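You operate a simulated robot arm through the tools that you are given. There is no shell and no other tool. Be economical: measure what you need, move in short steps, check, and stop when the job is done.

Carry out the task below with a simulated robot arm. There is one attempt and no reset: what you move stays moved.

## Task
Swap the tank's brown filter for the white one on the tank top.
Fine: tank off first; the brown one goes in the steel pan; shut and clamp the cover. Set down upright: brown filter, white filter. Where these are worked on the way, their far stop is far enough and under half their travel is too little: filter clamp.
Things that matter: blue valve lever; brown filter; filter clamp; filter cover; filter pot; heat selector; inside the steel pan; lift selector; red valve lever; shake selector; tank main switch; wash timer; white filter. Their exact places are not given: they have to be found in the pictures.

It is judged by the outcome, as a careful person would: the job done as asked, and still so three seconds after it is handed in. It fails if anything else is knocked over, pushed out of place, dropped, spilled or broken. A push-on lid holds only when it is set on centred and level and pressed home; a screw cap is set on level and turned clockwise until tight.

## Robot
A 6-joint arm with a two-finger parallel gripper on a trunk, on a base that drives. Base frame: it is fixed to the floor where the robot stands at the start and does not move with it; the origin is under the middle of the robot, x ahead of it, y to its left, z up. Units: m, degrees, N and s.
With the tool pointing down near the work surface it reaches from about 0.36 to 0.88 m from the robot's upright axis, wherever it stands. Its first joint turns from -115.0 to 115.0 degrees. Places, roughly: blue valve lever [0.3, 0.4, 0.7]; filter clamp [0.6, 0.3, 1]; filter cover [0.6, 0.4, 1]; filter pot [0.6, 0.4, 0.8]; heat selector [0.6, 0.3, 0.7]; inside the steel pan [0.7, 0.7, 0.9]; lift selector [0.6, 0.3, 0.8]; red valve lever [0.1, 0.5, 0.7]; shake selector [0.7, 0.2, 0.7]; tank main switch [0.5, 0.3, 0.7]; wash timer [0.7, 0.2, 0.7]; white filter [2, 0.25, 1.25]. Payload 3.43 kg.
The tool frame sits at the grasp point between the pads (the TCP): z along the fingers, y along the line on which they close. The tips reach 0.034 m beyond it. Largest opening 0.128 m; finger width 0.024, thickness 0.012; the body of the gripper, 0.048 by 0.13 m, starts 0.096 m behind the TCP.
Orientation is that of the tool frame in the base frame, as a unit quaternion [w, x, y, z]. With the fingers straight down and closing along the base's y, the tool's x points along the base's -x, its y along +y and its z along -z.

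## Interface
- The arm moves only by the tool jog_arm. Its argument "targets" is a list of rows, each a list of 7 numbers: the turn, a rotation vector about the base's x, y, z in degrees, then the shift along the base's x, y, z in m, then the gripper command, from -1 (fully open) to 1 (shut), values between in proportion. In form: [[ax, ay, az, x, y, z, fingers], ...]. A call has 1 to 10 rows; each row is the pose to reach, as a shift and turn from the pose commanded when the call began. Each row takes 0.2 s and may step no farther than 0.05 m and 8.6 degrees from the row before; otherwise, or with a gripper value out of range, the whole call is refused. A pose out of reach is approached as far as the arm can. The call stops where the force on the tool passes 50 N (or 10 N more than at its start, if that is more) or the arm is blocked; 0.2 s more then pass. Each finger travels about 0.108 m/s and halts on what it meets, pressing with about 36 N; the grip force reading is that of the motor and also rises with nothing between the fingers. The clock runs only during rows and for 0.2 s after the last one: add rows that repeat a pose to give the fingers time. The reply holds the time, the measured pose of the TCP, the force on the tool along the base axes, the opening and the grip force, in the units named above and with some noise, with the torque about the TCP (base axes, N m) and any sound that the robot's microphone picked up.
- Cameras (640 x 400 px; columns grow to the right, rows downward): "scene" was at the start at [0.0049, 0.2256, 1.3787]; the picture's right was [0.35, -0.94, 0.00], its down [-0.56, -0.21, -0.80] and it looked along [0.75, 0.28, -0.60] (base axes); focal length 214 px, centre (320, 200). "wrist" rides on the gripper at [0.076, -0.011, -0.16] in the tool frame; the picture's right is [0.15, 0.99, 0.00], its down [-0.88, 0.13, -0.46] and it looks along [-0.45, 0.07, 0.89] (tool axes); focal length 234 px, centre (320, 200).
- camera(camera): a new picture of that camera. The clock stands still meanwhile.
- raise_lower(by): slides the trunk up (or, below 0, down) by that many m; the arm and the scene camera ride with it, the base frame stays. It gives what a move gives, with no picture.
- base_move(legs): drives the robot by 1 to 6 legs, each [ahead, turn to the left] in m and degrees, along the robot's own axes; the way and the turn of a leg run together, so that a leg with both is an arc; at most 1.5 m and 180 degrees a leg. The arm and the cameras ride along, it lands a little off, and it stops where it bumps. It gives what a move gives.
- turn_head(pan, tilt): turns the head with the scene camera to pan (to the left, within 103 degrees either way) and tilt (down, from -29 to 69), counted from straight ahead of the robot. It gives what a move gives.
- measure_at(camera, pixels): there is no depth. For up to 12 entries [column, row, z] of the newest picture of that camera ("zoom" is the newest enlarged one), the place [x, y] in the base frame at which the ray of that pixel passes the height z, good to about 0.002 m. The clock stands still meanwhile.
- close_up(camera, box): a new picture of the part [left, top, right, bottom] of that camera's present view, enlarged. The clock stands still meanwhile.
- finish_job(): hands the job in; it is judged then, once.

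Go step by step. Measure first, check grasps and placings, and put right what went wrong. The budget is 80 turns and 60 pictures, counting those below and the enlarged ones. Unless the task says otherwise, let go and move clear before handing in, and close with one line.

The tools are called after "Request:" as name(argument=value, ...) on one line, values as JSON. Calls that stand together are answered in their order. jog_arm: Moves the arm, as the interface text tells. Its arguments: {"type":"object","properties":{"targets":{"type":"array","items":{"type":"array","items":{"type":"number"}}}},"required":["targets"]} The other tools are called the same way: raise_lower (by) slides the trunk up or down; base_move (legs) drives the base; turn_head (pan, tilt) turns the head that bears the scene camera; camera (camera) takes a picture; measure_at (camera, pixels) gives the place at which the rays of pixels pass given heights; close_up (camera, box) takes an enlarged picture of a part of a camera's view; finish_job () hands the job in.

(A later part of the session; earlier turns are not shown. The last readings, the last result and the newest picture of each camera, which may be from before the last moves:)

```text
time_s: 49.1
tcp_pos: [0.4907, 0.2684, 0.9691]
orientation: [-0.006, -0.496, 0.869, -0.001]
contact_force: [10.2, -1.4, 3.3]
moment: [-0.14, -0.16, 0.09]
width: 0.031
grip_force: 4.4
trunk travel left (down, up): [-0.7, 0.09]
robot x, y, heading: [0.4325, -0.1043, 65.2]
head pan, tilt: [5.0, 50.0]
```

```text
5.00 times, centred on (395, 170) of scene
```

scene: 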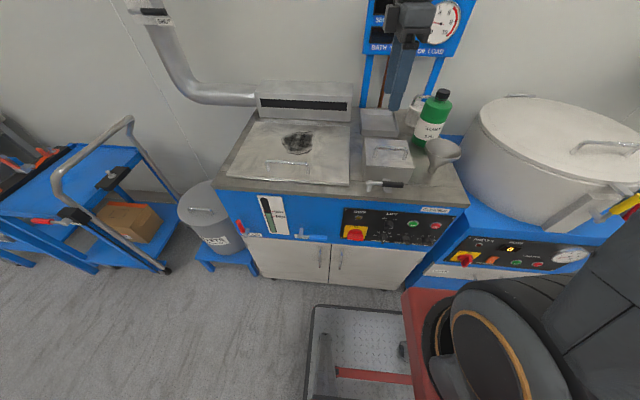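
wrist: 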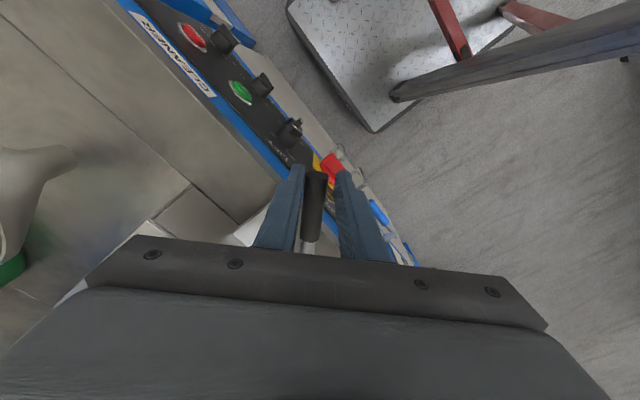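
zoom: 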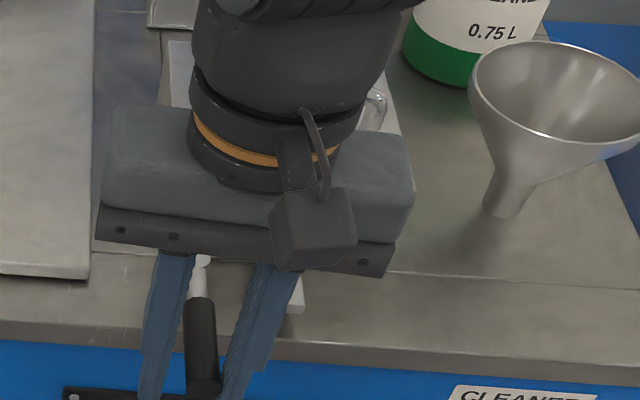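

The lever has reached its stop at about 90°. I'll open, rise and rotate back, and measure the cover's handle.

Request:
jog_arm(targets=[[0, 0, 0, 0, 0, 0, 0.3], [0, 0, 0, 0, 0, 0, 0.3], [0, 0, 0, 0, 0, 0.05, 0.3], [0, 0, 8, 0, 0, 0.1, 0.2], [0, 0, 16, 0.01, 0.01, 0.14, 0.2], [0, 0, 24, 0.02, 0.02, 0.17, 0.2], [0, 0, 32, 0.03, 0.03, 0.19, 0.2], [0, 0, 40, 0.04, 0.04, 0.2, 0.2], [0, 0, 48, 0.05, 0.05, 0.2, 0.2], [0, 0, 56, 0.06, 0.06, 0.2, 0.2]])

Request:
jog_arm(targets=[[0, 0, 8, 0.01, 0.01, 0, 0.2], [0, 0, 16, 0.02, 0.01, 0, 0.2], [0, 0, 24, 0.03, 0.01, 0, 0.2], [0, 0, 32, 0.04, 0.01, 0, 0.2], [0, 0, 38, 0.04, 0.01, 0, 0.2]])

Request:
camera(camera="scene")

Request:
camera(camera="wrist")

Request:
measure_at(camera="scene", pixels=[[376, 148.3, 1.0], [376, 148.3, 1.04], [406.8, 150.5, 1.0], [406.8, 150.5, 1.04]])

```text
time_s: 51.3
tcp_pos: [0.5486, 0.3265, 1.1707]
orientation: [0.005, 0.846, -0.532, 0.003]
contact_force: [-0.5, 0.5, -0.5]
moment: [0.0, -0.02, -0.01]
width: 0.0513
grip_force: 0.0
trunk travel left (down, up): [-0.7, 0.09]
robot x, y, heading: [0.4248, -0.1004, 65.5]
head pan, tilt: [5.0, 50.0]
```

```text
time_s: 52.5
tcp_pos: [0.5896, 0.3389, 1.1685]
orientation: [0.004, 0.974, -0.228, 0.004]
contact_force: [0.1, 0.7, -0.5]
moment: [0.0, -0.01, 0.0]
width: 0.051
grip_force: 0.1
trunk travel left (down, up): [-0.7, 0.09]
robot x, y, heading: [0.4254, -0.1012, 65.3]
head pan, tilt: [5.0, 50.0]
```

```text
25 pictures are left
```

scene: 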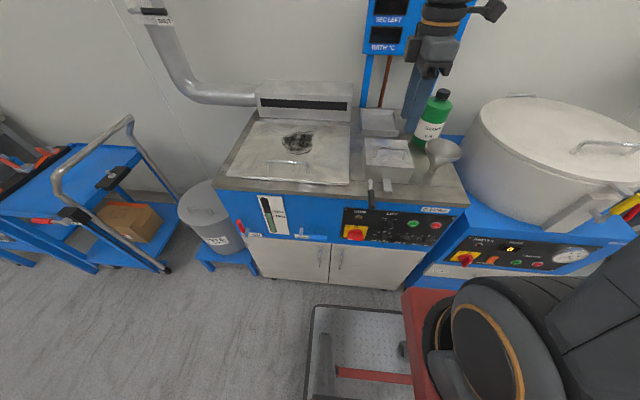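

```text
24 pictures are left
```

wrist: 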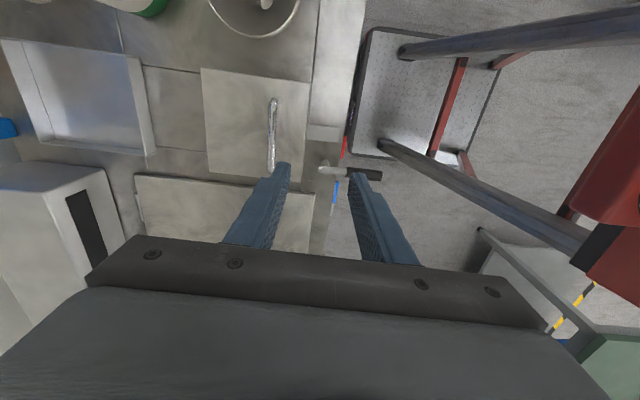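

```text
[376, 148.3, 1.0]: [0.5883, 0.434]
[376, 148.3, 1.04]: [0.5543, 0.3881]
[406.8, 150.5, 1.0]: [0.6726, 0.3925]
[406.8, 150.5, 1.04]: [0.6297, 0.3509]
```

The displays are dark, so the tank is off. The clamp lever now points straight out. The cover bar runs from (0.5715,0.404) to (0.66,0.3705) with its top at z≈1.025, so I'll descend on its centre.

Request:
jog_arm(targets=[[0, 0, 2.2, 0.026, 0.048, -0.01, 0.2], [0, 0, 2.2, 0.026, 0.048, -0.06, 0.2], [0, 0, 2.2, 0.026, 0.048, -0.11, 0.2], [0, 0, 2.2, 0.026, 0.048, -0.147, 0.2], [0, 0, 2.2, 0.026, 0.048, -0.147, 0.9], [0, 0, 2.2, 0.026, 0.048, -0.147, 0.9], [0, 0, 2.2, 0.026, 0.048, -0.147, 0.9]])

Request:
close_up(camera="scene", box=[345, 100, 473, 200])

```text
refused: row 1 steps farther than a row can; nothing moved
```

```text
4.00 times, centred on (409, 150) of scene
```

zoom: 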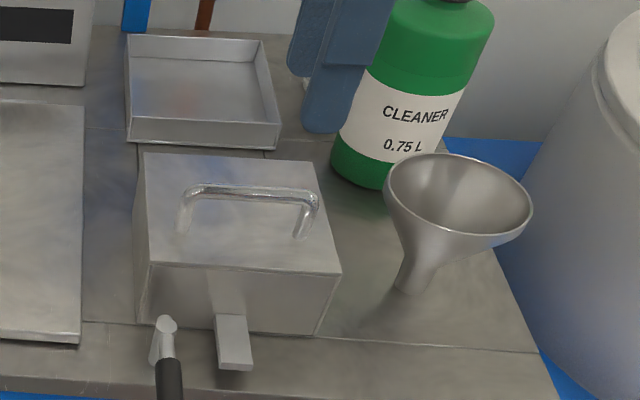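

Request:
jog_arm(targets=[[0, 0, 2.2, 0.013, 0.024, 0, 0.2], [0, 0, 2.2, 0.026, 0.048, -0.02, 0.2], [0, 0, 2.2, 0.026, 0.048, -0.065, 0.2], [0, 0, 2.2, 0.026, 0.048, -0.11, 0.2], [0, 0, 2.2, 0.026, 0.048, -0.147, 0.2], [0, 0, 2.2, 0.026, 0.048, -0.147, 0.9], [0, 0, 2.2, 0.026, 0.048, -0.147, 0.9], [0, 0, 2.2, 0.026, 0.048, -0.147, 0.9]])

Request:
jog_arm(targets=[[0, 0, 0, 0, 0, 0.005, 0.9], [0, 0, 0, 0, 0, 0.01, 0.9], [0, 0, 0, 0, 0, 0.015, 0.9]])

Request:
close_up(camera="scene", box=[345, 110, 473, 200])

```text
time_s: 54.3
tcp_pos: [0.6167, 0.3873, 1.0229]
orientation: [0.003, 0.978, -0.21, 0.004]
contact_force: [9.7, 23.1, -2.4]
moment: [-0.03, 0.1, -0.3]
width: 0.0204
grip_force: 12.5
trunk travel left (down, up): [-0.7, 0.09]
robot x, y, heading: [0.4283, -0.1039, 65.5]
head pan, tilt: [5.0, 50.0]
```

```text
time_s: 55.1
tcp_pos: [0.616, 0.3871, 1.0369]
orientation: [0.004, 0.978, -0.209, 0.005]
contact_force: [12.8, 25.7, -11.6]
moment: [0.15, -0.23, -0.33]
width: 0.0227
grip_force: 14.9
trunk travel left (down, up): [-0.7, 0.09]
robot x, y, heading: [0.4279, -0.1044, 65.4]
head pan, tilt: [5.0, 50.0]
```

```text
4.44 times, centred on (409, 155) of scene
```

zoom: 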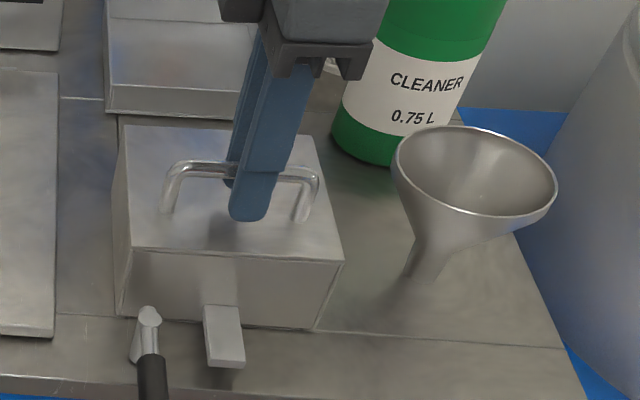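

The force is 25 N along +n, so only the far finger is touching and the bar is about 5 mm further in. I'll open, recentre and close again.

Request:
jog_arm(targets=[[0, 0, 0, 0, 0, -0.014, 0.3], [0, 0, 0, 0, 0, -0.014, 0.3], [0, 0, 0, 0.0025, 0.0055, -0.014, 0.3], [0, 0, 0, 0.0025, 0.0055, -0.014, 0.9], [0, 0, 0, 0.0025, 0.0055, -0.014, 0.9], [0, 0, 0, 0.0025, 0.0055, -0.014, 0.9], [0, 0, 0, 0.0025, 0.0055, -0.014, 0.9]])

Request:
jog_arm(targets=[[0, 0, 0, 0, 0, 0.005, 0.9], [0, 0, 0, 0, 0, 0.01, 0.9], [0, 0, 0, 0, 0, 0.015, 0.9], [0, 0, 0, 0, 0, 0.02, 0.9]])

Request:
close_up(camera="scene", box=[345, 110, 473, 200])

```text
time_s: 56.7
tcp_pos: [0.6172, 0.3915, 1.0233]
orientation: [0.003, 0.978, -0.21, 0.005]
contact_force: [4.6, 11.9, 1.6]
moment: [0.16, 0.31, -1.17]
width: 0.0117
grip_force: 45.2
trunk travel left (down, up): [-0.7, 0.09]
robot x, y, heading: [0.425, -0.1015, 65.7]
head pan, tilt: [5.0, 50.0]
```

```text
time_s: 57.2
tcp_pos: [0.6183, 0.3951, 1.0286]
orientation: [0.002, 0.978, -0.211, 0.005]
contact_force: [7.7, 19.1, -22.5]
moment: [-0.13, -0.08, -1.11]
width: 0.0119
grip_force: 44.9
trunk travel left (down, up): [-0.7, 0.09]
robot x, y, heading: [0.4296, -0.1042, 65.4]
head pan, tilt: [5.0, 50.0]
stopped in row 2: the force on the tool passed its limit at 51 N (the readings are from after the stop); the commanded pose is now the measured one
```

```text
4.44 times, centred on (409, 155) of scene
```

zoom: 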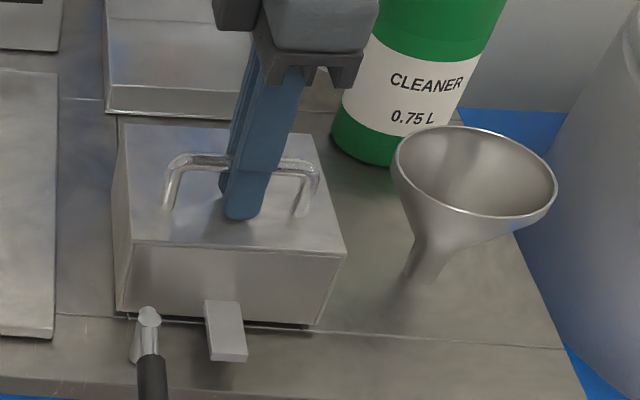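

The cover tips up at the front, so it is hinged along its back edge (t≈0.712, z≈0.92). I'll follow that arc with the tool vertical, in small steps.

Request:
jog_arm(targets=[[0, 0, 0, 0.0031, 0.0069, 0.0067, 0.9], [0, 0, 0, 0.0064, 0.0142, 0.0128, 0.9], [0, 0, 0, 0.0098, 0.0219, 0.0183, 0.9]])

```text
time_s: 58.0
tcp_pos: [0.6287, 0.4147, 1.0473]
orientation: [0.004, 0.978, -0.21, 0.005]
contact_force: [7.1, 10.9, -21.3]
moment: [-0.24, -0.3, -1.05]
width: 0.0118
grip_force: 45.2
trunk travel left (down, up): [-0.7, 0.09]
robot x, y, heading: [0.4282, -0.1048, 65.3]
head pan, tilt: [5.0, 50.0]
```

The forces show I'm slightly outside the true radius, so I'll tighten it and continue.

Request:
jog_arm(targets=[[0, 0, 0, 0.0073, 0.0163, 0.0055, 0.9], [0, 0, 0, 0.0141, 0.0315, 0.0115, 0.9], [0, 0, 0, 0.0211, 0.0472, 0.0155, 0.9], [0, 0, 0, 0.0283, 0.0633, 0.0175, 0.9], [0, 0, 0, 0.0355, 0.0794, 0.0173, 0.9]])

Request:
close_up(camera="scene", box=[345, 90, 473, 200])

```text
time_s: 58.7
tcp_pos: [0.6436, 0.4471, 1.0662]
orientation: [0.001, 0.977, -0.211, 0.006]
contact_force: [-3.0, -8.2, 24.7]
moment: [-0.13, -0.3, -1.16]
width: 0.0117
grip_force: 44.8
trunk travel left (down, up): [-0.7, 0.09]
robot x, y, heading: [0.4281, -0.1046, 65.6]
head pan, tilt: [5.0, 50.0]
stopped in row 3: the force on the tool passed its limit at 55 N (the readings are from after the stop); the commanded pose is now the measured one
```

```text
3.64 times, centred on (409, 145) of scene
```

zoom: 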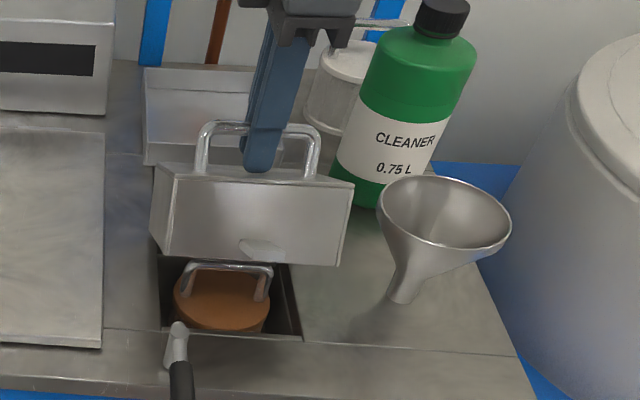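

The cover is opening and the brown filter shows below at (222,295) in the zoom. I've refitted the hinge to t≈0.725, z≈0.92, r≈0.156, and I'll continue gently.

Request:
jog_arm(targets=[[0, 0, 0, 0.0035, 0.0076, 0.004, 0.9], [0, 0, 0, 0.0067, 0.0149, 0.0065, 0.9], [0, 0, 0, 0.01, 0.0223, 0.0085, 0.9], [0, 0, 0, 0.0132, 0.0296, 0.01, 0.9]])

```text
time_s: 59.7
tcp_pos: [0.6571, 0.4757, 1.0712]
orientation: [0.003, 0.978, -0.211, 0.005]
contact_force: [5.0, -1.3, -9.0]
moment: [-0.2, -0.4, -1.06]
width: 0.0119
grip_force: 44.9
trunk travel left (down, up): [-0.7, 0.09]
robot x, y, heading: [0.4279, -0.1076, 65.1]
head pan, tilt: [5.0, 50.0]
```

Request:
jog_arm(targets=[[0, 0, 0, 0.0046, 0.0103, 0.001, 0.9], [0, 0, 0, 0.0092, 0.0206, 0.001, 0.9], [0, 0, 0, 0.0135, 0.0301, 0.0003, 0.9], [0, 0, 0, 0.0179, 0.04, -0.0007, 0.9], [0, 0, 0, 0.022, 0.0493, -0.0027, 0.9]])

Request:
close_up(camera="scene", box=[345, 90, 473, 200])

```text
time_s: 60.9
tcp_pos: [0.6806, 0.5245, 1.0679]
orientation: [0.004, 0.978, -0.211, 0.004]
contact_force: [12.0, -15.6, -32.8]
moment: [-0.04, -0.03, -1.09]
width: 0.0121
grip_force: 45.0
trunk travel left (down, up): [-0.7, 0.09]
robot x, y, heading: [0.4308, -0.1049, 65.4]
head pan, tilt: [5.0, 50.0]
```

```text
3.64 times, centred on (409, 145) of scene
```

zoom: 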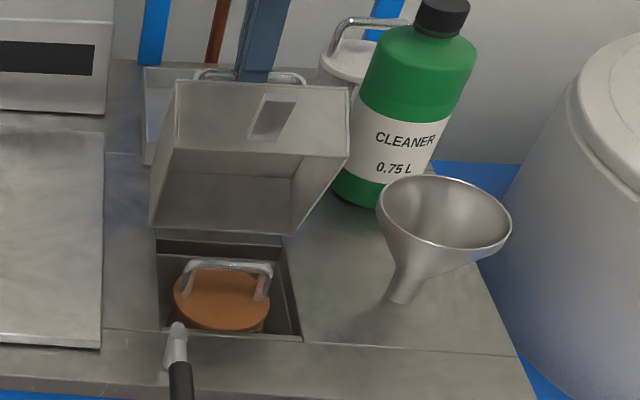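

The cover is about 60° open and pulling inward. I'll follow the arc downward past the tipping point.

Request:
jog_arm(targets=[[0, 0, 0, 0.0037, 0.0082, -0.006, 0.9], [0, 0, 0, 0.0073, 0.0164, -0.0116, 0.9], [0, 0, 0, 0.0112, 0.0251, -0.0158, 0.9], [0, 0, 0, 0.0149, 0.0333, -0.02, 0.9], [0, 0, 0, 0.0184, 0.0411, -0.0253, 0.9], [0, 0, 0, 0.0219, 0.0489, -0.0306, 0.9]])

Request:
close_up(camera="scene", box=[345, 90, 473, 200])

```text
time_s: 62.3
tcp_pos: [0.7015, 0.5724, 1.0385]
orientation: [0.002, 0.978, -0.21, 0.005]
contact_force: [15.6, -8.1, -4.0]
moment: [-0.16, -0.4, -1.08]
width: 0.0118
grip_force: 44.6
trunk travel left (down, up): [-0.7, 0.09]
robot x, y, heading: [0.4302, -0.1029, 65.5]
head pan, tilt: [5.0, 50.0]
```

```text
3.64 times, centred on (409, 145) of scene
```

zoom: 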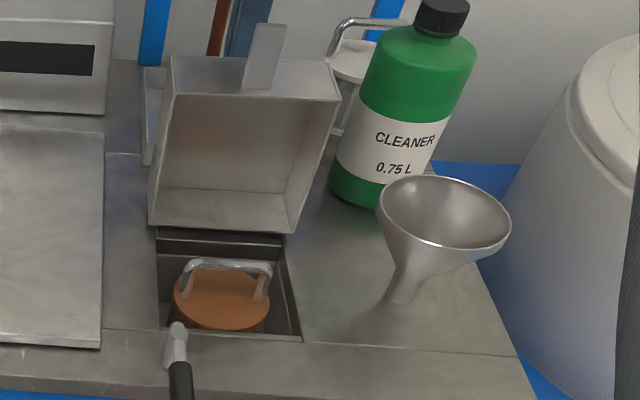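

The cover is near 85–90° open. I'll push it to its stop so it stays.

Request:
jog_arm(targets=[[0, 0, 0, 0.0031, 0.0068, -0.006, 0.9], [0, 0, 0, 0.0062, 0.0138, -0.0125, 0.9], [0, 0, 0, 0.0086, 0.0193, -0.019, 0.9], [0, 0, 0, 0.0111, 0.0248, -0.0253, 0.9]])

```text
time_s: 62.8
tcp_pos: [0.7046, 0.5794, 1.0345]
orientation: [0.008, 0.977, -0.212, 0.005]
contact_force: [-7.5, -23.3, 20.1]
moment: [-0.14, 0.14, -1.11]
width: 0.0117
grip_force: 44.9
trunk travel left (down, up): [-0.7, 0.09]
robot x, y, heading: [0.4278, -0.1048, 65.2]
head pan, tilt: [5.0, 50.0]
stopped in row 2: the force on the tool passed its limit at 63 N (the readings are from after the stop); the commanded pose is now the measured one
```

The cover has reached its stop. I'll open slightly and lift away, then see whether it stays.

Request:
jog_arm(targets=[[0, 0, 0, 0, 0, 0, 0.5], [0, 0, 0, 0, 0, 0, 0.45], [0, 0, 0, 0, 0, 0.03, 0.45], [0, 0, 0, 0, 0, 0.08, 0.45], [0, 0, 0, 0, 0, 0.13, 0.45], [0, 0, 0, -0.014, -0.032, 0.165, 0.45], [0, 0, 0, -0.032, -0.073, 0.165, 0.45], [0, 0, 0, -0.05, -0.114, 0.165, 0.45], [0, 0, 0, -0.068, -0.155, 0.165, 0.2], [0, 0, 0, -0.086, -0.196, 0.165, 0.2]])

Request:
close_up(camera="scene", box=[345, 90, 473, 200])

Request:
camera(camera="wrist")

```text
time_s: 65.0
tcp_pos: [0.6169, 0.3865, 1.1958]
orientation: [0.007, 0.978, -0.21, 0.005]
contact_force: [0.1, 1.5, -0.5]
moment: [-0.05, 0.04, -0.02]
width: 0.0511
grip_force: 0.0
trunk travel left (down, up): [-0.7, 0.09]
robot x, y, heading: [0.4266, -0.1045, 65.4]
head pan, tilt: [5.0, 50.0]
```

```text
3.64 times, centred on (409, 145) of scene
```

zoom: 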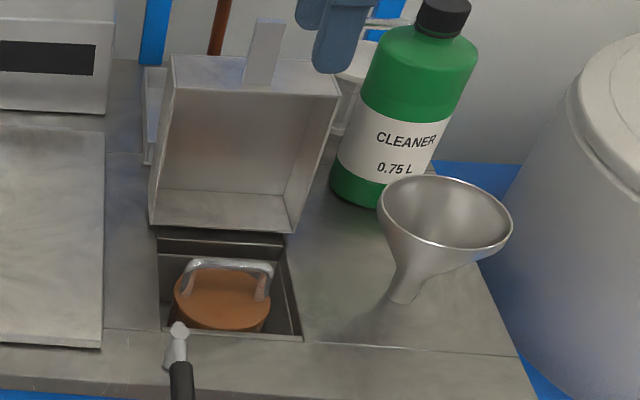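

```text
16 pictures are left
```

wrist: 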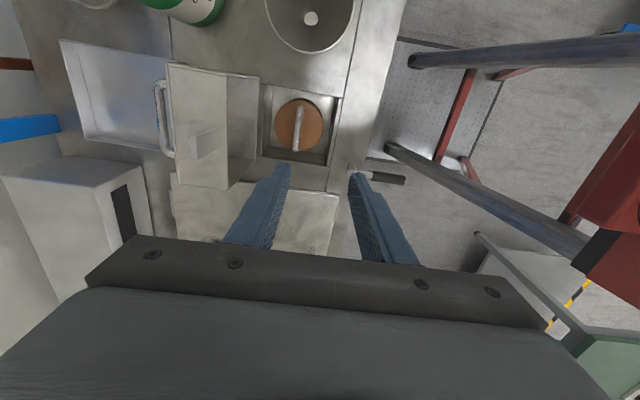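

The cover stays open. I'll measure the brown filter's bar, the pan and the pot opening from both views.

Request:
measure_at(camera="wrist", pixels=[[298.5, 127, 0.92], [298.5, 127, 1.0], [302, 104, 0.95], [296, 150, 0.95], [299, 124, 0.9], [58, 40, 0.96], [168, 60, 0.96], [84, 130, 0.96], [115, 95, 0.925], [270, 84, 0.918], [340, 98, 0.918], [325, 165, 0.918]])

Request:
measure_at(camera="scene", pixels=[[383.7, 162.6, 0.92], [383.7, 162.6, 1.0], [372.5, 163.5, 0.95], [394.7, 164, 0.95], [382, 172.5, 0.9]])

Request:
close_up(camera="wrist", box=[40, 0, 360, 190])

```text
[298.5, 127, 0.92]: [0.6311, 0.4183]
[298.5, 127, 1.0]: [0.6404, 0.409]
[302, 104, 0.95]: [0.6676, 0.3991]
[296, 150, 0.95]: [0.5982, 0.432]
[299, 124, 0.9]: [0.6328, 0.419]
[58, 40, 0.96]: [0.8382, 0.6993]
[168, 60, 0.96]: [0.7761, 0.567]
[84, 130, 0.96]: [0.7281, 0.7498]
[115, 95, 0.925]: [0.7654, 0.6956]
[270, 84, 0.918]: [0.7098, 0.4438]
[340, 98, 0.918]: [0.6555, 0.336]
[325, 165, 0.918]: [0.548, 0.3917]
```

```text
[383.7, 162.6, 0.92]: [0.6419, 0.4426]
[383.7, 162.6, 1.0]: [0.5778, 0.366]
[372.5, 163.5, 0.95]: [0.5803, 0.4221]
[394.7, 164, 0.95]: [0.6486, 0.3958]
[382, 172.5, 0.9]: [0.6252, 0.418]
```

```text
2.00 times, centred on (200, 95) of wrist
```

zoom: 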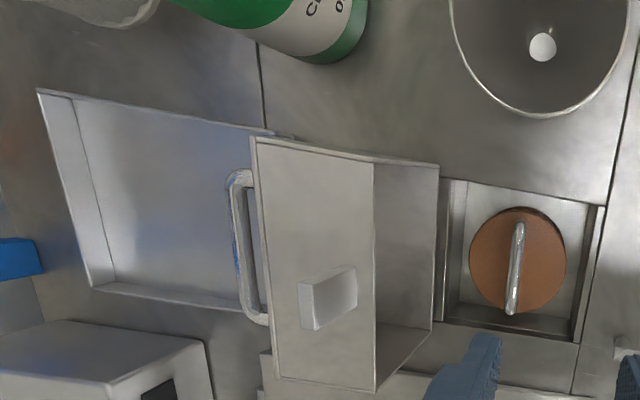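

The brown filter's bar is centred near (0.628,0.417) at z≈0.938. The pan spans about s 0.36–0.49, t 0.84–0.98. I'll drive 0.05 m closer for reach margin, then grasp the brown filter's bar.

Request:
base_move(legs=[[0.05, 0]])

```text
time_s: 66.0
tcp_pos: [0.6386, 0.4316, 1.1956]
orientation: [0.007, 0.978, -0.21, 0.005]
contact_force: [0.0, 0.6, -0.1]
moment: [0.01, 0.0, 0.01]
width: 0.0513
grip_force: 0.0
trunk travel left (down, up): [-0.7, 0.09]
robot x, y, heading: [0.4482, -0.0623, 65.3]
head pan, tilt: [5.0, 50.0]
```

Request:
jog_arm(targets=[[0, 0, 0, -0.0096, -0.0136, -0.03, 0.2], [0, 0, 0, -0.0096, -0.0136, -0.075, 0.2], [0, 0, 0, -0.0096, -0.0136, -0.12, 0.2], [0, 0, 0, -0.0096, -0.0136, -0.165, 0.2], [0, 0, 0, -0.0096, -0.0136, -0.2, 0.2], [0, 0, 0, -0.0096, -0.0136, -0.23, 0.2], [0, 0, 0, -0.0096, -0.0136, -0.25, 0.2]])

Request:
camera(camera="wrist")

```text
time_s: 67.5
tcp_pos: [0.6296, 0.4188, 0.9462]
orientation: [0.008, 0.978, -0.21, 0.004]
contact_force: [0.4, -0.8, -0.7]
moment: [0.02, 0.01, 0.0]
width: 0.0511
grip_force: 0.0
trunk travel left (down, up): [-0.7, 0.09]
robot x, y, heading: [0.4445, -0.057, 65.6]
head pan, tilt: [5.0, 50.0]
```

```text
14 pictures are left
```

wrist: 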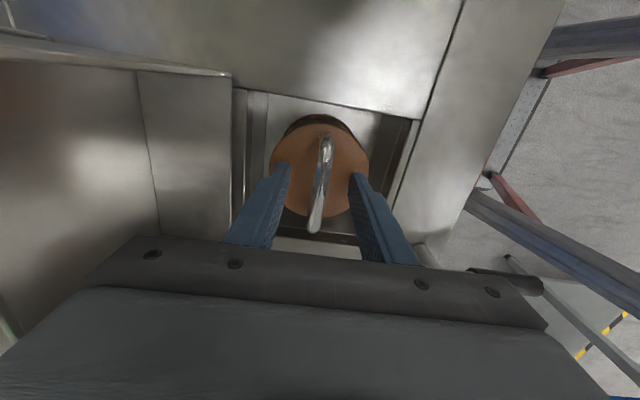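

The bar lies centred between the fingers, so I'll close and lift a little.

Request:
jog_arm(targets=[[0, 0, 0, 0, 0, 0, 0.9], [0, 0, 0, 0, 0, 0, 0.9], [0, 0, 0, 0, 0, 0, 0.9], [0, 0, 0, 0, 0, 0.01, 0.9], [0, 0, 0, 0, 0, 0.03, 0.9]])

```text
time_s: 68.8
tcp_pos: [0.631, 0.4183, 0.9753]
orientation: [0.007, 0.978, -0.21, 0.005]
contact_force: [0.1, 0.8, -1.5]
moment: [0.0, 0.0, 0.0]
width: 0.011
grip_force: 35.5
trunk travel left (down, up): [-0.7, 0.09]
robot x, y, heading: [0.4513, -0.0567, 65.2]
head pan, tilt: [5.0, 50.0]
```

It's held at 11 mm. I'll lift it clear to about z 1.28.

Request:
jog_arm(targets=[[0, 0, 0, 0, 0, 0.045, 0.9], [0, 0, 0, 0, 0, 0.09, 0.9], [0, 0, 0, 0, 0, 0.135, 0.9], [0, 0, 0, 0, 0, 0.18, 0.9], [0, 0, 0, 0, 0, 0.225, 0.9], [0, 0, 0, 0, 0, 0.27, 0.9], [0, 0, 0, 0, 0, 0.305, 0.9], [0, 0, 0, 0, 0, 0.305, 0.9]])

Request:
camera(camera="scene")

```text
time_s: 70.5
tcp_pos: [0.6298, 0.4182, 1.2821]
orientation: [0.007, 0.978, -0.21, 0.005]
contact_force: [0.3, -0.4, -1.2]
moment: [0.0, -0.03, 0.06]
width: 0.011
grip_force: 36.3
trunk travel left (down, up): [-0.7, 0.09]
robot x, y, heading: [0.4506, -0.0589, 65.4]
head pan, tilt: [5.0, 50.0]
```

```text
13 pictures are left
```

scene: 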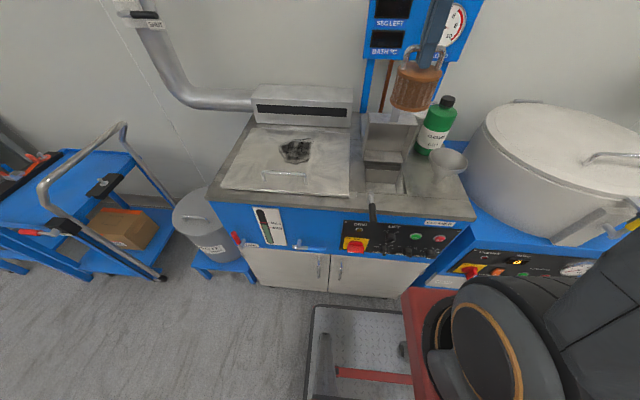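

The brown filter is out and upright. I'll measure its bottom, plus pan features from this view.

Request:
measure_at(camera="scene", pixels=[[408, 112, 1.1], [408, 112, 1.14], [408, 112, 1.18], [414, 86, 1.24], [414, 86, 1.2]])

Request:
close_up(camera="scene", box=[345, 40, 473, 150])

```text
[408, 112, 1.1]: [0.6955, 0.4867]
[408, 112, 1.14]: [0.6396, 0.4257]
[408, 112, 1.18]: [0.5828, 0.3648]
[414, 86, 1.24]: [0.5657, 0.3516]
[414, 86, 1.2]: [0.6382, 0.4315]
```

```text
3.64 times, centred on (409, 95) of scene
```

zoom: 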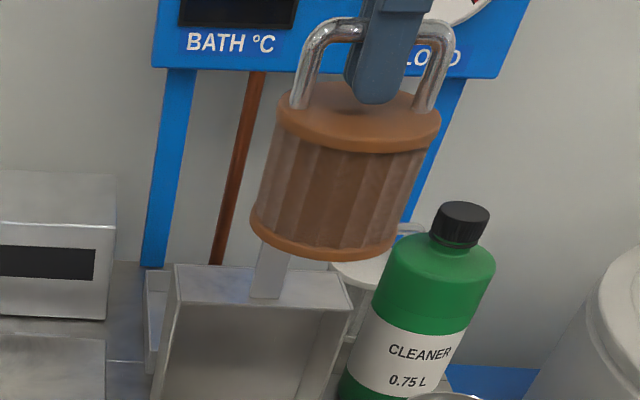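

The filter bottom is about 0.117 m below the TCP. I'll carry it over the open cover to above the pan (0.751,0.650) and check.

Request:
jog_arm(targets=[[0, 0, 0, 0.02, 0.039, 0.005, 0.9], [0, 0, 0, 0.04, 0.077, 0.005, 0.9], [0, 0, 0, 0.06, 0.115, 0.005, 0.9], [0, 0, 0, 0.08, 0.154, 0.005, 0.9], [0, 0, 0, 0.1, 0.193, 0.005, 0.9], [0, 0, 0, 0.121, 0.232, 0.005, 0.9], [0, 0, 0, 0.121, 0.232, 0.005, 0.9]])

Request:
camera(camera="wrist")

Request:
close_up(camera="scene", box=[325, 20, 485, 150])

```text
time_s: 72.2
tcp_pos: [0.751, 0.6499, 1.2849]
orientation: [0.009, 0.978, -0.21, 0.004]
contact_force: [-0.2, 0.4, -2.9]
moment: [-0.04, 0.02, -0.01]
width: 0.0111
grip_force: 36.3
trunk travel left (down, up): [-0.7, 0.09]
robot x, y, heading: [0.4486, -0.0604, 65.2]
head pan, tilt: [5.0, 50.0]
```

```text
11 pictures are left
```

wrist: 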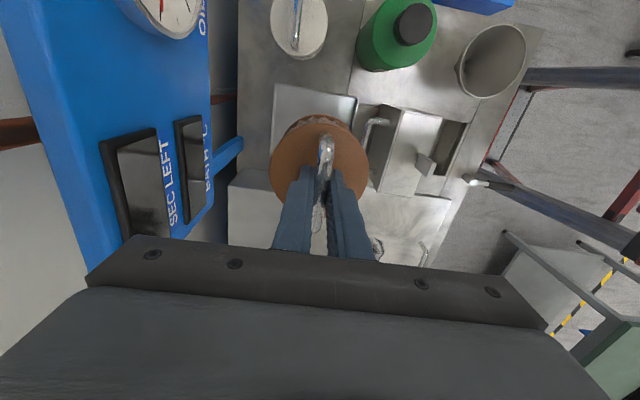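

```text
3.08 times, centred on (405, 85) of scene
```

zoom: 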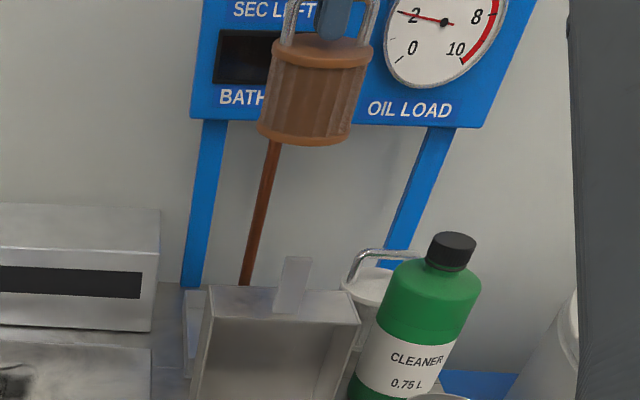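

Request:
measure_at(camera="wrist", pixels=[[276, 85, 0.955], [356, 97, 0.955], [276, 85, 0.92], [356, 97, 0.92], [271, 150, 0.92], [298, 20, 1.0], [296, 47, 1.04], [298, 20, 1.04], [325, 25, 0.918], [238, 150, 0.92]])

```text
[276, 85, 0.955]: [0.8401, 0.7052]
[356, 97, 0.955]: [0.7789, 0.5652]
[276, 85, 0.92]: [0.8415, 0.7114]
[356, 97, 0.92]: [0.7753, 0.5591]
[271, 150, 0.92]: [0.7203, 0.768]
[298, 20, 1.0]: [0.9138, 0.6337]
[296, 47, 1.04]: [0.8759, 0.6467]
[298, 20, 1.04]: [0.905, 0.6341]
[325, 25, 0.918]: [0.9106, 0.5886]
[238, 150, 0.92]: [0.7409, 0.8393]
```

The pan centre is (s 0.418, t 0.910), and the filter is within 1 cm of that. I'll lower it in.

Request:
jog_arm(targets=[[0, 0, 0, 0.001, 0.004, -0.04, 0.9], [0, 0, 0, 0.001, 0.004, -0.085, 0.9], [0, 0, 0, 0.001, 0.004, -0.13, 0.9], [0, 0, 0, 0.001, 0.004, -0.17, 0.9], [0, 0, 0, 0.001, 0.004, -0.205, 0.9], [0, 0, 0, 0.001, 0.004, -0.225, 0.9]])

Request:
jog_arm(targets=[[0, 0, 0, 0, 0, -0.006, 0.9], [0, 0, 0, 0, 0, -0.012, 0.9], [0, 0, 0, 0, 0, -0.018, 0.9]])

```text
time_s: 73.5
tcp_pos: [0.7517, 0.654, 1.0604]
orientation: [0.007, 0.978, -0.21, 0.005]
contact_force: [0.0, -0.1, -0.7]
moment: [-0.02, 0.02, -0.03]
width: 0.0111
grip_force: 35.8
trunk travel left (down, up): [-0.7, 0.09]
robot x, y, heading: [0.452, -0.0608, 65.5]
head pan, tilt: [5.0, 50.0]
```

```text
time_s: 74.3
tcp_pos: [0.7506, 0.6541, 1.0415]
orientation: [0.007, 0.978, -0.21, 0.004]
contact_force: [0.1, -0.5, -1.8]
moment: [0.03, 0.03, 0.01]
width: 0.0111
grip_force: 36.4
trunk travel left (down, up): [-0.7, 0.09]
robot x, y, heading: [0.4496, -0.0549, 65.4]
head pan, tilt: [5.0, 50.0]
```

No contact yet, so I'll keep lowering in 3 mm steps.

Request:
jog_arm(targets=[[0, 0, 0, 0, 0, -0.003, 0.9], [0, 0, 0, 0, 0, -0.006, 0.9], [0, 0, 0, 0, 0, -0.009, 0.9]])

```text
time_s: 75.2
tcp_pos: [0.7501, 0.6548, 1.034]
orientation: [0.007, 0.978, -0.21, 0.005]
contact_force: [-0.2, -1.5, 3.3]
moment: [-0.04, 0.02, 0.03]
width: 0.011
grip_force: 36.2
trunk travel left (down, up): [-0.7, 0.09]
robot x, y, heading: [0.4465, -0.0559, 65.3]
head pan, tilt: [5.0, 50.0]
```

Contact at z 1.034 (+3 N), so the filter is standing on the pan floor. I'll release, rise and shift toward the white filter for a look.

Request:
jog_arm(targets=[[0, 0, 0, 0, 0, 0, 0.4], [0, 0, 0, 0, 0, 0, 0.4], [0, 0, 0, 0, 0, 0, 0.4], [0, 0, 0, 0, 0, 0.04, 0.4], [0, 0, 0, 0, 0, 0.085, 0.4], [0, 0, 0, 0, 0, 0.13, 0.4], [0, 0, 0, 0, 0, 0.175, 0.4], [0, 0, 0, 0.03, -0.014, 0.21, 0.4], [0, 0, 0, 0.055, -0.025, 0.23, 0.2], [0, 0, 0, 0.08, -0.036, 0.23, 0.2]])

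Request:
camera(camera="wrist")

Request:
close_up(camera="scene", box=[335, 60, 463, 170])

```text
time_s: 77.3
tcp_pos: [0.8318, 0.6175, 1.2634]
orientation: [0.007, 0.978, -0.21, 0.005]
contact_force: [-0.8, 0.3, 0.3]
moment: [0.0, 0.0, 0.01]
width: 0.0513
grip_force: 0.0
trunk travel left (down, up): [-0.7, 0.09]
robot x, y, heading: [0.4468, -0.0578, 65.2]
head pan, tilt: [5.0, 50.0]
```

```text
9 pictures are left
```

wrist: 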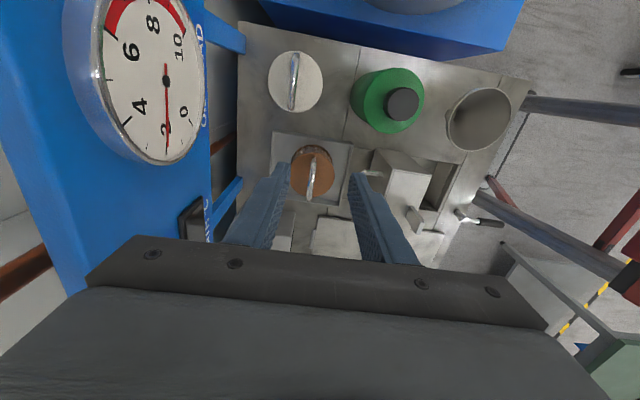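

```text
3.64 times, centred on (399, 115) of scene
```

zoom: 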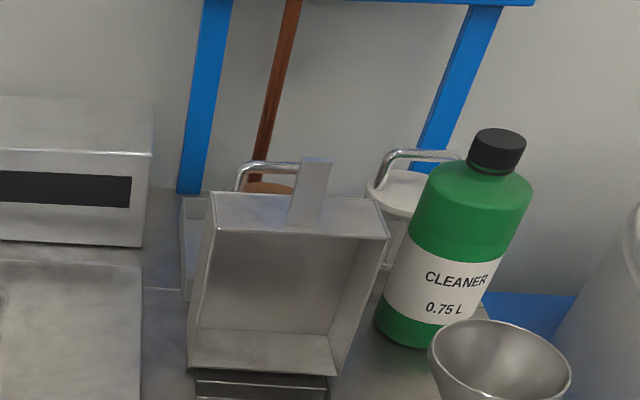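

The brown filter stands upright in the pan. I'll measure the white filter's bar, using the brown bar at known (0.750,0.655) as a check.

Request:
measure_at(camera="wrist", pixels=[[311.5, 177, 1.03], [315, 155, 1.03], [309, 198, 1.03], [296, 52, 1.025], [291, 110, 1.025], [294, 80, 1.025], [296, 81, 0.99], [378, 70, 0.918], [403, 105, 1.15], [355, 97, 1.1]])

```text
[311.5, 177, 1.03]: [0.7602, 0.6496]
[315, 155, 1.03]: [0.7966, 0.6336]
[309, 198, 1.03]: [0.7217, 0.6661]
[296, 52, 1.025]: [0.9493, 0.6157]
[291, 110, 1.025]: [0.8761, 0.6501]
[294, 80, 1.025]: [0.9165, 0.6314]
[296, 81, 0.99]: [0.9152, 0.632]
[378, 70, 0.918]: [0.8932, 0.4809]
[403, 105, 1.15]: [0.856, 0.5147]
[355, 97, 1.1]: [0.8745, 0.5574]
```

The white bar centre is at (0.913,0.633), t≈0.95. I'll check the clearance to the display board and its posts behind it.

Request:
measure_at(camera="scene", pixels=[[363.3, 112.3, 0.918], [363.4, 58.4, 1.15], [363.4, 58.4, 1.2], [446.2, 26.6, 1.25], [446.2, 26.6, 1.3], [446.2, 26.6, 1.35]])

Request:
measure_at(camera="wrist", pixels=[[165, 80, 1.25], [165, 80, 1.3], [165, 80, 1.35], [243, 50, 0.918], [240, 180, 0.918], [197, 235, 1.15], [197, 235, 1.2]])

```text
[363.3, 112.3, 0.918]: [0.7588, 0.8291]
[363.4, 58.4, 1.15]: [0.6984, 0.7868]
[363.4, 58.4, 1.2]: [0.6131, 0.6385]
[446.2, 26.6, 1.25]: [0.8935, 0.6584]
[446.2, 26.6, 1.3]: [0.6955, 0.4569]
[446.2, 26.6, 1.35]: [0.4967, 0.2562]
```

```text
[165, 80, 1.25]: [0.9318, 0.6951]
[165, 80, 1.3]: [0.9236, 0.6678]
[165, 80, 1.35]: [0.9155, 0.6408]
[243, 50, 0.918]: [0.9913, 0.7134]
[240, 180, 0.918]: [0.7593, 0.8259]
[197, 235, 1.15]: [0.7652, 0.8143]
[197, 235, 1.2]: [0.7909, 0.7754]
```

The gauge face is at t≈1.02, close behind, and the bottle is in front. I'll measure the bottle too, to choose a small tilt.

Request:
measure_at(camera="scene", pixels=[[447.6, 97, 1.1], [447.6, 97, 1.15], [447.6, 97, 1.2], [427, 113, 1.05], [431, 119, 1.05]])

Request:
measure_at(camera="wrist", pixels=[[403, 102, 1.1], [403, 102, 1.2], [350, 97, 1.05], [352, 97, 1.0], [420, 97, 1.05], [322, 82, 1.0]])

```text
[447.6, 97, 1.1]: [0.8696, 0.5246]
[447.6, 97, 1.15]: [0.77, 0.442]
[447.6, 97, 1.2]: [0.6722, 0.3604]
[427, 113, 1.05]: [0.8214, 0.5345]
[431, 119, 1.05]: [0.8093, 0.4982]
```

```text
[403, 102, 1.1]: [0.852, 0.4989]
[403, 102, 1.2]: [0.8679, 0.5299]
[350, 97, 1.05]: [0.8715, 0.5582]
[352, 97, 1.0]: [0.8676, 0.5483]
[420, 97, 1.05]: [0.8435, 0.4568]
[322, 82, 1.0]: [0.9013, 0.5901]
```

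The bottle cap is at t≈0.81, z≈1.11. A 12° tilt of the gripper toward me clears both the bottle and the gauge. I'll tilt, move over the white bar and go part way down.

Request:
jog_arm(targets=[[5.5, -2.45, 0, 0, 0, 0, 0.2], [10.96, -4.9, 0, 0.01, 0, 0, 0.2], [10.96, -4.9, 0, 0.045, 0.008, 0, 0.2], [10.96, -4.9, 0, 0.081, 0.0154, -0.01, 0.2], [10.96, -4.9, 0, 0.081, 0.0154, -0.055, 0.2], [10.96, -4.9, 0, 0.081, 0.0154, -0.1, 0.2], [10.96, -4.9, 0, 0.081, 0.0154, -0.14, 0.2], [10.96, -4.9, 0, 0.081, 0.0154, -0.175, 0.2]])

Request:
camera(camera="wrist")

```text
time_s: 79.2
tcp_pos: [0.9113, 0.6341, 1.089]
orientation: [-0.096, 0.973, -0.209, 0.026]
contact_force: [-0.2, 0.3, 0.6]
moment: [0.02, -0.03, 0.01]
width: 0.0513
grip_force: 0.0
trunk travel left (down, up): [-0.7, 0.09]
robot x, y, heading: [0.4469, -0.0586, 65.5]
head pan, tilt: [5.0, 50.0]
```

```text
7 pictures are left
```

wrist: 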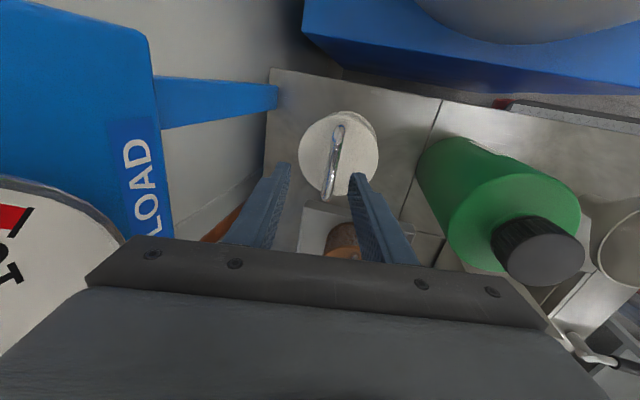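

Request:
measure_at(camera="wrist", pixels=[[341, 128, 1.025], [328, 197, 1.025], [335, 160, 1.025], [338, 157, 0.99]])

```text
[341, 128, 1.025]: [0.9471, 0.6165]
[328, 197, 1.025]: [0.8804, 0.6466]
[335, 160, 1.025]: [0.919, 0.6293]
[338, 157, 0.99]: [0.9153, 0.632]
```

The bar centre is within 4 mm of the TCP. I'll descend to grip height and close.

Request:
jog_arm(targets=[[0, 0, 0, 0.002, -0.002, -0.02, 0.2], [0, 0, 0, 0.002, -0.002, -0.04, 0.2], [0, 0, 0, 0.002, -0.002, -0.056, 0.2], [0, 0, 0, 0.002, -0.002, -0.056, 0.9], [0, 0, 0, 0.002, -0.002, -0.056, 0.9], [0, 0, 0, 0.002, -0.002, -0.056, 0.9], [0, 0, 0, 0.002, -0.002, -0.056, 0.9]])

```text
time_s: 80.8
tcp_pos: [0.9141, 0.6307, 1.0332]
orientation: [-0.096, 0.973, -0.21, 0.025]
contact_force: [-0.3, 0.0, 0.5]
moment: [0.08, 0.11, -0.05]
width: 0.0109
grip_force: 35.9
trunk travel left (down, up): [-0.7, 0.09]
robot x, y, heading: [0.4502, -0.0567, 65.6]
head pan, tilt: [5.0, 50.0]
```

The white filter is gripped at 10.9 mm. I'll lift straight up 0.26 m, then carry it to above the pot.

Request:
jog_arm(targets=[[0, 0, 0, 0, 0, 0.03, 0.9], [0, 0, 0, 0, 0, 0.075, 0.9], [0, 0, 0, 0, 0, 0.12, 0.9], [0, 0, 0, 0, 0, 0.165, 0.9], [0, 0, 0, 0, 0, 0.21, 0.9], [0, 0, 0, 0, 0, 0.255, 0.9], [0, 0, 0, 0, 0, 0.26, 0.9]])

Request:
jog_arm(targets=[[0, 0, 0, -0.0355, -0.0266, 0, 0.9], [0, 0, 0, -0.071, -0.0532, 0, 0.9], [0, 0, 0, -0.1065, -0.0798, 0, 0.9], [0, 0, 0, -0.142, -0.1064, 0, 0.9], [0, 0, 0, -0.1775, -0.133, 0, 0.9], [0, 0, 0, -0.213, -0.1596, 0, 0.9], [0, 0, 0, -0.2485, -0.186, 0, 0.9], [0, 0, 0, -0.284, -0.2127, 0, 0.9], [0, 0, 0, -0.284, -0.2127, 0, 0.9]])

Request:
close_up(camera="scene", box=[325, 40, 485, 180])

```text
time_s: 82.3
tcp_pos: [0.9146, 0.6321, 1.2926]
orientation: [-0.095, 0.973, -0.21, 0.026]
contact_force: [0.2, -0.1, -1.5]
moment: [0.03, -0.02, -0.03]
width: 0.011
grip_force: 35.9
trunk travel left (down, up): [-0.7, 0.09]
robot x, y, heading: [0.4475, -0.0628, 65.6]
head pan, tilt: [5.0, 50.0]
```

```text
time_s: 84.3
tcp_pos: [0.6295, 0.4193, 1.2928]
orientation: [-0.095, 0.973, -0.211, 0.025]
contact_force: [-1.3, -0.4, -1.9]
moment: [0.04, 0.01, 0.02]
width: 0.0109
grip_force: 36.4
trunk travel left (down, up): [-0.7, 0.09]
robot x, y, heading: [0.4544, -0.0579, 65.3]
head pan, tilt: [5.0, 50.0]
```

```text
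2.86 times, centred on (405, 110) of scene
```

zoom: 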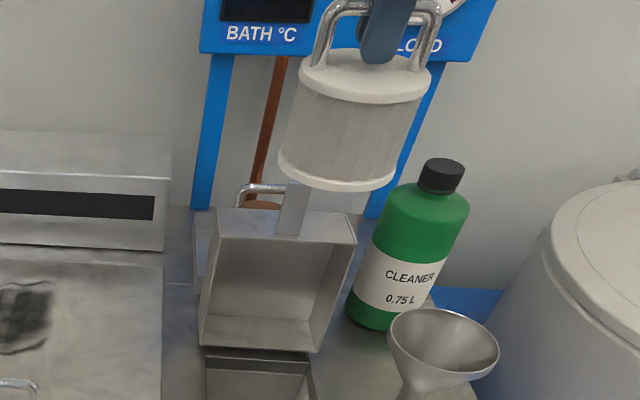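

The white filter hangs upright above the pot. I'll nudge it 3 mm along +u and lower it.

Request:
jog_arm(targets=[[0, 0, 0, 0.003, -0.002, -0.04, 0.9], [0, 0, 0, 0.003, -0.002, -0.085, 0.9], [0, 0, 0, 0.003, -0.002, -0.13, 0.9], [0, 0, 0, 0.003, -0.002, -0.17, 0.9], [0, 0, 0, 0.003, -0.002, -0.21, 0.9], [0, 0, 0, 0.003, -0.002, -0.25, 0.9], [0, 0, 0, 0.003, -0.002, -0.29, 0.9], [0, 0, 0, 0.003, -0.002, -0.32, 0.9], [0, 0, 0, 0.003, -0.002, -0.334, 0.9]])

Request:
jog_arm(targets=[[0, 0, 0, 0, 0, -0.003, 0.9], [0, 0, 0, 0, 0, -0.006, 0.9], [0, 0, 0, 0, 0, -0.009, 0.9], [0, 0, 0, 0, 0, -0.012, 0.9]])

```text
time_s: 86.3
tcp_pos: [0.6328, 0.4174, 0.9587]
orientation: [-0.095, 0.973, -0.21, 0.026]
contact_force: [0.5, -0.5, -1.3]
moment: [0.02, -0.01, 0.0]
width: 0.0111
grip_force: 35.9
trunk travel left (down, up): [-0.7, 0.09]
robot x, y, heading: [0.4462, -0.0607, 65.5]
head pan, tilt: [5.0, 50.0]
```

```text
time_s: 87.3
tcp_pos: [0.6326, 0.4168, 0.9465]
orientation: [-0.096, 0.973, -0.21, 0.027]
contact_force: [0.2, -0.8, 5.5]
moment: [0.11, 0.18, 0.07]
width: 0.0111
grip_force: 36.4
trunk travel left (down, up): [-0.7, 0.09]
robot x, y, heading: [0.4468, -0.0569, 65.4]
head pan, tilt: [5.0, 50.0]
```

It touched down at z 0.9465, exactly the brown filter's seat height. I'll release, rise, untilt and look.

Request:
jog_arm(targets=[[0, 0, 0, 0, 0, 0, 0.3], [0, 0, 0, 0, 0, 0, 0.3], [0, 0, 0, 0, 0, 0, 0.3], [0, 0, 0, 0, 0, 0.04, 0.3], [0, 0, 0, 0, 0, 0.085, 0.3], [0, 0, 0, 0, 0, 0.13, 0.3], [0, 0, 0, 0, 0, 0.175, 0.3], [-3, 1.3, 0, 0, 0, 0.22, 0.3], [-7, 3.1, 0, 0, 0, 0.254, 0.3], [-10.96, 4.9, 0, 0, 0, 0.254, 0.3]])

Request:
camera(camera="wrist")

```text
time_s: 89.5
tcp_pos: [0.6335, 0.416, 1.2019]
orientation: [0.008, 0.977, -0.211, 0.005]
contact_force: [-0.6, -0.6, -0.2]
moment: [0.04, 0.01, 0.04]
width: 0.0451
grip_force: 0.0
trunk travel left (down, up): [-0.7, 0.09]
robot x, y, heading: [0.4452, -0.0582, 65.5]
head pan, tilt: [5.0, 50.0]
```

```text
5 pictures are left
```

wrist: 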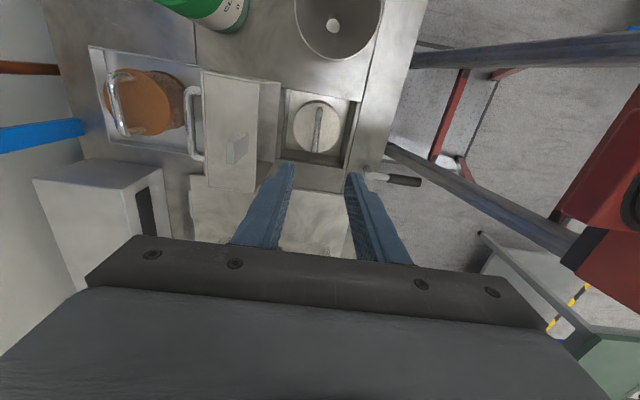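

The white filter stands in the pot and the brown one in the pan. I'll check where the cover bar is now (195,125).

Request:
measure_at(camera="wrist", pixels=[[187, 122, 1.03], [190, 90, 1.03], [190, 155, 1.03], [187, 122, 1.02]])

```text
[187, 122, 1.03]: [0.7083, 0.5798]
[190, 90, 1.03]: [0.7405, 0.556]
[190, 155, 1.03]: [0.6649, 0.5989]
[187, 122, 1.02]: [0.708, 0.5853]
```

The bar is where I left it. I'll go over it, descend with a 37 mm opening and grip.

Request:
jog_arm(targets=[[0, 0, 0, 0.018, 0.041, 0, 0.42], [0, 0, 0, 0.036, 0.082, 0, 0.42], [0, 0, 0, 0.054, 0.123, 0, 0.42], [0, 0, 0, 0.0713, 0.1634, 0, 0.42], [0, 0, 0, 0.0713, 0.1634, -0.045, 0.42], [0, 0, 0, 0.0713, 0.1634, -0.09, 0.42], [0, 0, 0, 0.0713, 0.1634, -0.13, 0.42], [0, 0, 0, 0.0713, 0.1634, -0.1665, 0.42]])

Request:
jog_arm(targets=[[0, 0, 0, 0, 0, 0, 0.9], [0, 0, 0, 0, 0, 0, 0.9], [0, 0, 0, 0, 0, 0, 0.9]])

```text
time_s: 91.3
tcp_pos: [0.7057, 0.5798, 1.0329]
orientation: [0.006, 0.978, -0.21, 0.005]
contact_force: [0.3, 0.1, -0.1]
moment: [0.01, -0.01, -0.04]
width: 0.037
grip_force: 0.1
trunk travel left (down, up): [-0.7, 0.09]
robot x, y, heading: [0.4493, -0.0554, 65.1]
head pan, tilt: [5.0, 50.0]
```

```text
time_s: 92.2
tcp_pos: [0.7031, 0.5786, 1.0324]
orientation: [0.009, 0.978, -0.211, 0.004]
contact_force: [-8.7, -17.4, -3.2]
moment: [-0.16, 0.03, -1.12]
width: 0.012
grip_force: 44.8
trunk travel left (down, up): [-0.7, 0.09]
robot x, y, heading: [0.4488, -0.0607, 65.4]
head pan, tilt: [5.0, 50.0]
```

The bar is gripped. I'll swing the cover back along the refitted arc (hinge t 0.717, z 0.926, r 0.145).

Request:
jog_arm(targets=[[0, 0, 0, -0.0058, -0.0131, 0.0105, 0.9], [0, 0, 0, -0.012, -0.0268, 0.0199, 0.9], [0, 0, 0, -0.0185, -0.0415, 0.0274, 0.9], [0, 0, 0, -0.0254, -0.0568, 0.0329, 0.9], [0, 0, 0, -0.0325, -0.0727, 0.0363, 0.9]])

```text
time_s: 93.3
tcp_pos: [0.6704, 0.5101, 1.0736]
orientation: [0.003, 0.978, -0.209, 0.005]
contact_force: [-14.9, 15.3, 32.4]
moment: [0.1, 0.17, -1.07]
width: 0.0119
grip_force: 45.5
trunk travel left (down, up): [-0.7, 0.09]
robot x, y, heading: [0.4501, -0.0579, 65.3]
head pan, tilt: [5.0, 50.0]
```

Request:
jog_arm(targets=[[0, 0, 0, -0.0018, 0.0008, 0.003, 0.9], [0, 0, 0, -0.009, -0.0153, 0.005, 0.9], [0, 0, 0, -0.0162, -0.0314, 0.0043, 0.9], [0, 0, 0, -0.0233, -0.0473, 0.0012, 0.9], [0, 0, 0, -0.0302, -0.0628, -0.004, 0.9]])

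```text
time_s: 94.5
tcp_pos: [0.6403, 0.4451, 1.0658]
orientation: [0.008, 0.978, -0.21, 0.004]
contact_force: [-15.0, 7.8, -0.7]
moment: [0.13, 0.31, -1.04]
width: 0.0118
grip_force: 45.3
trunk travel left (down, up): [-0.7, 0.09]
robot x, y, heading: [0.4464, -0.0564, 65.6]
head pan, tilt: [5.0, 50.0]
```

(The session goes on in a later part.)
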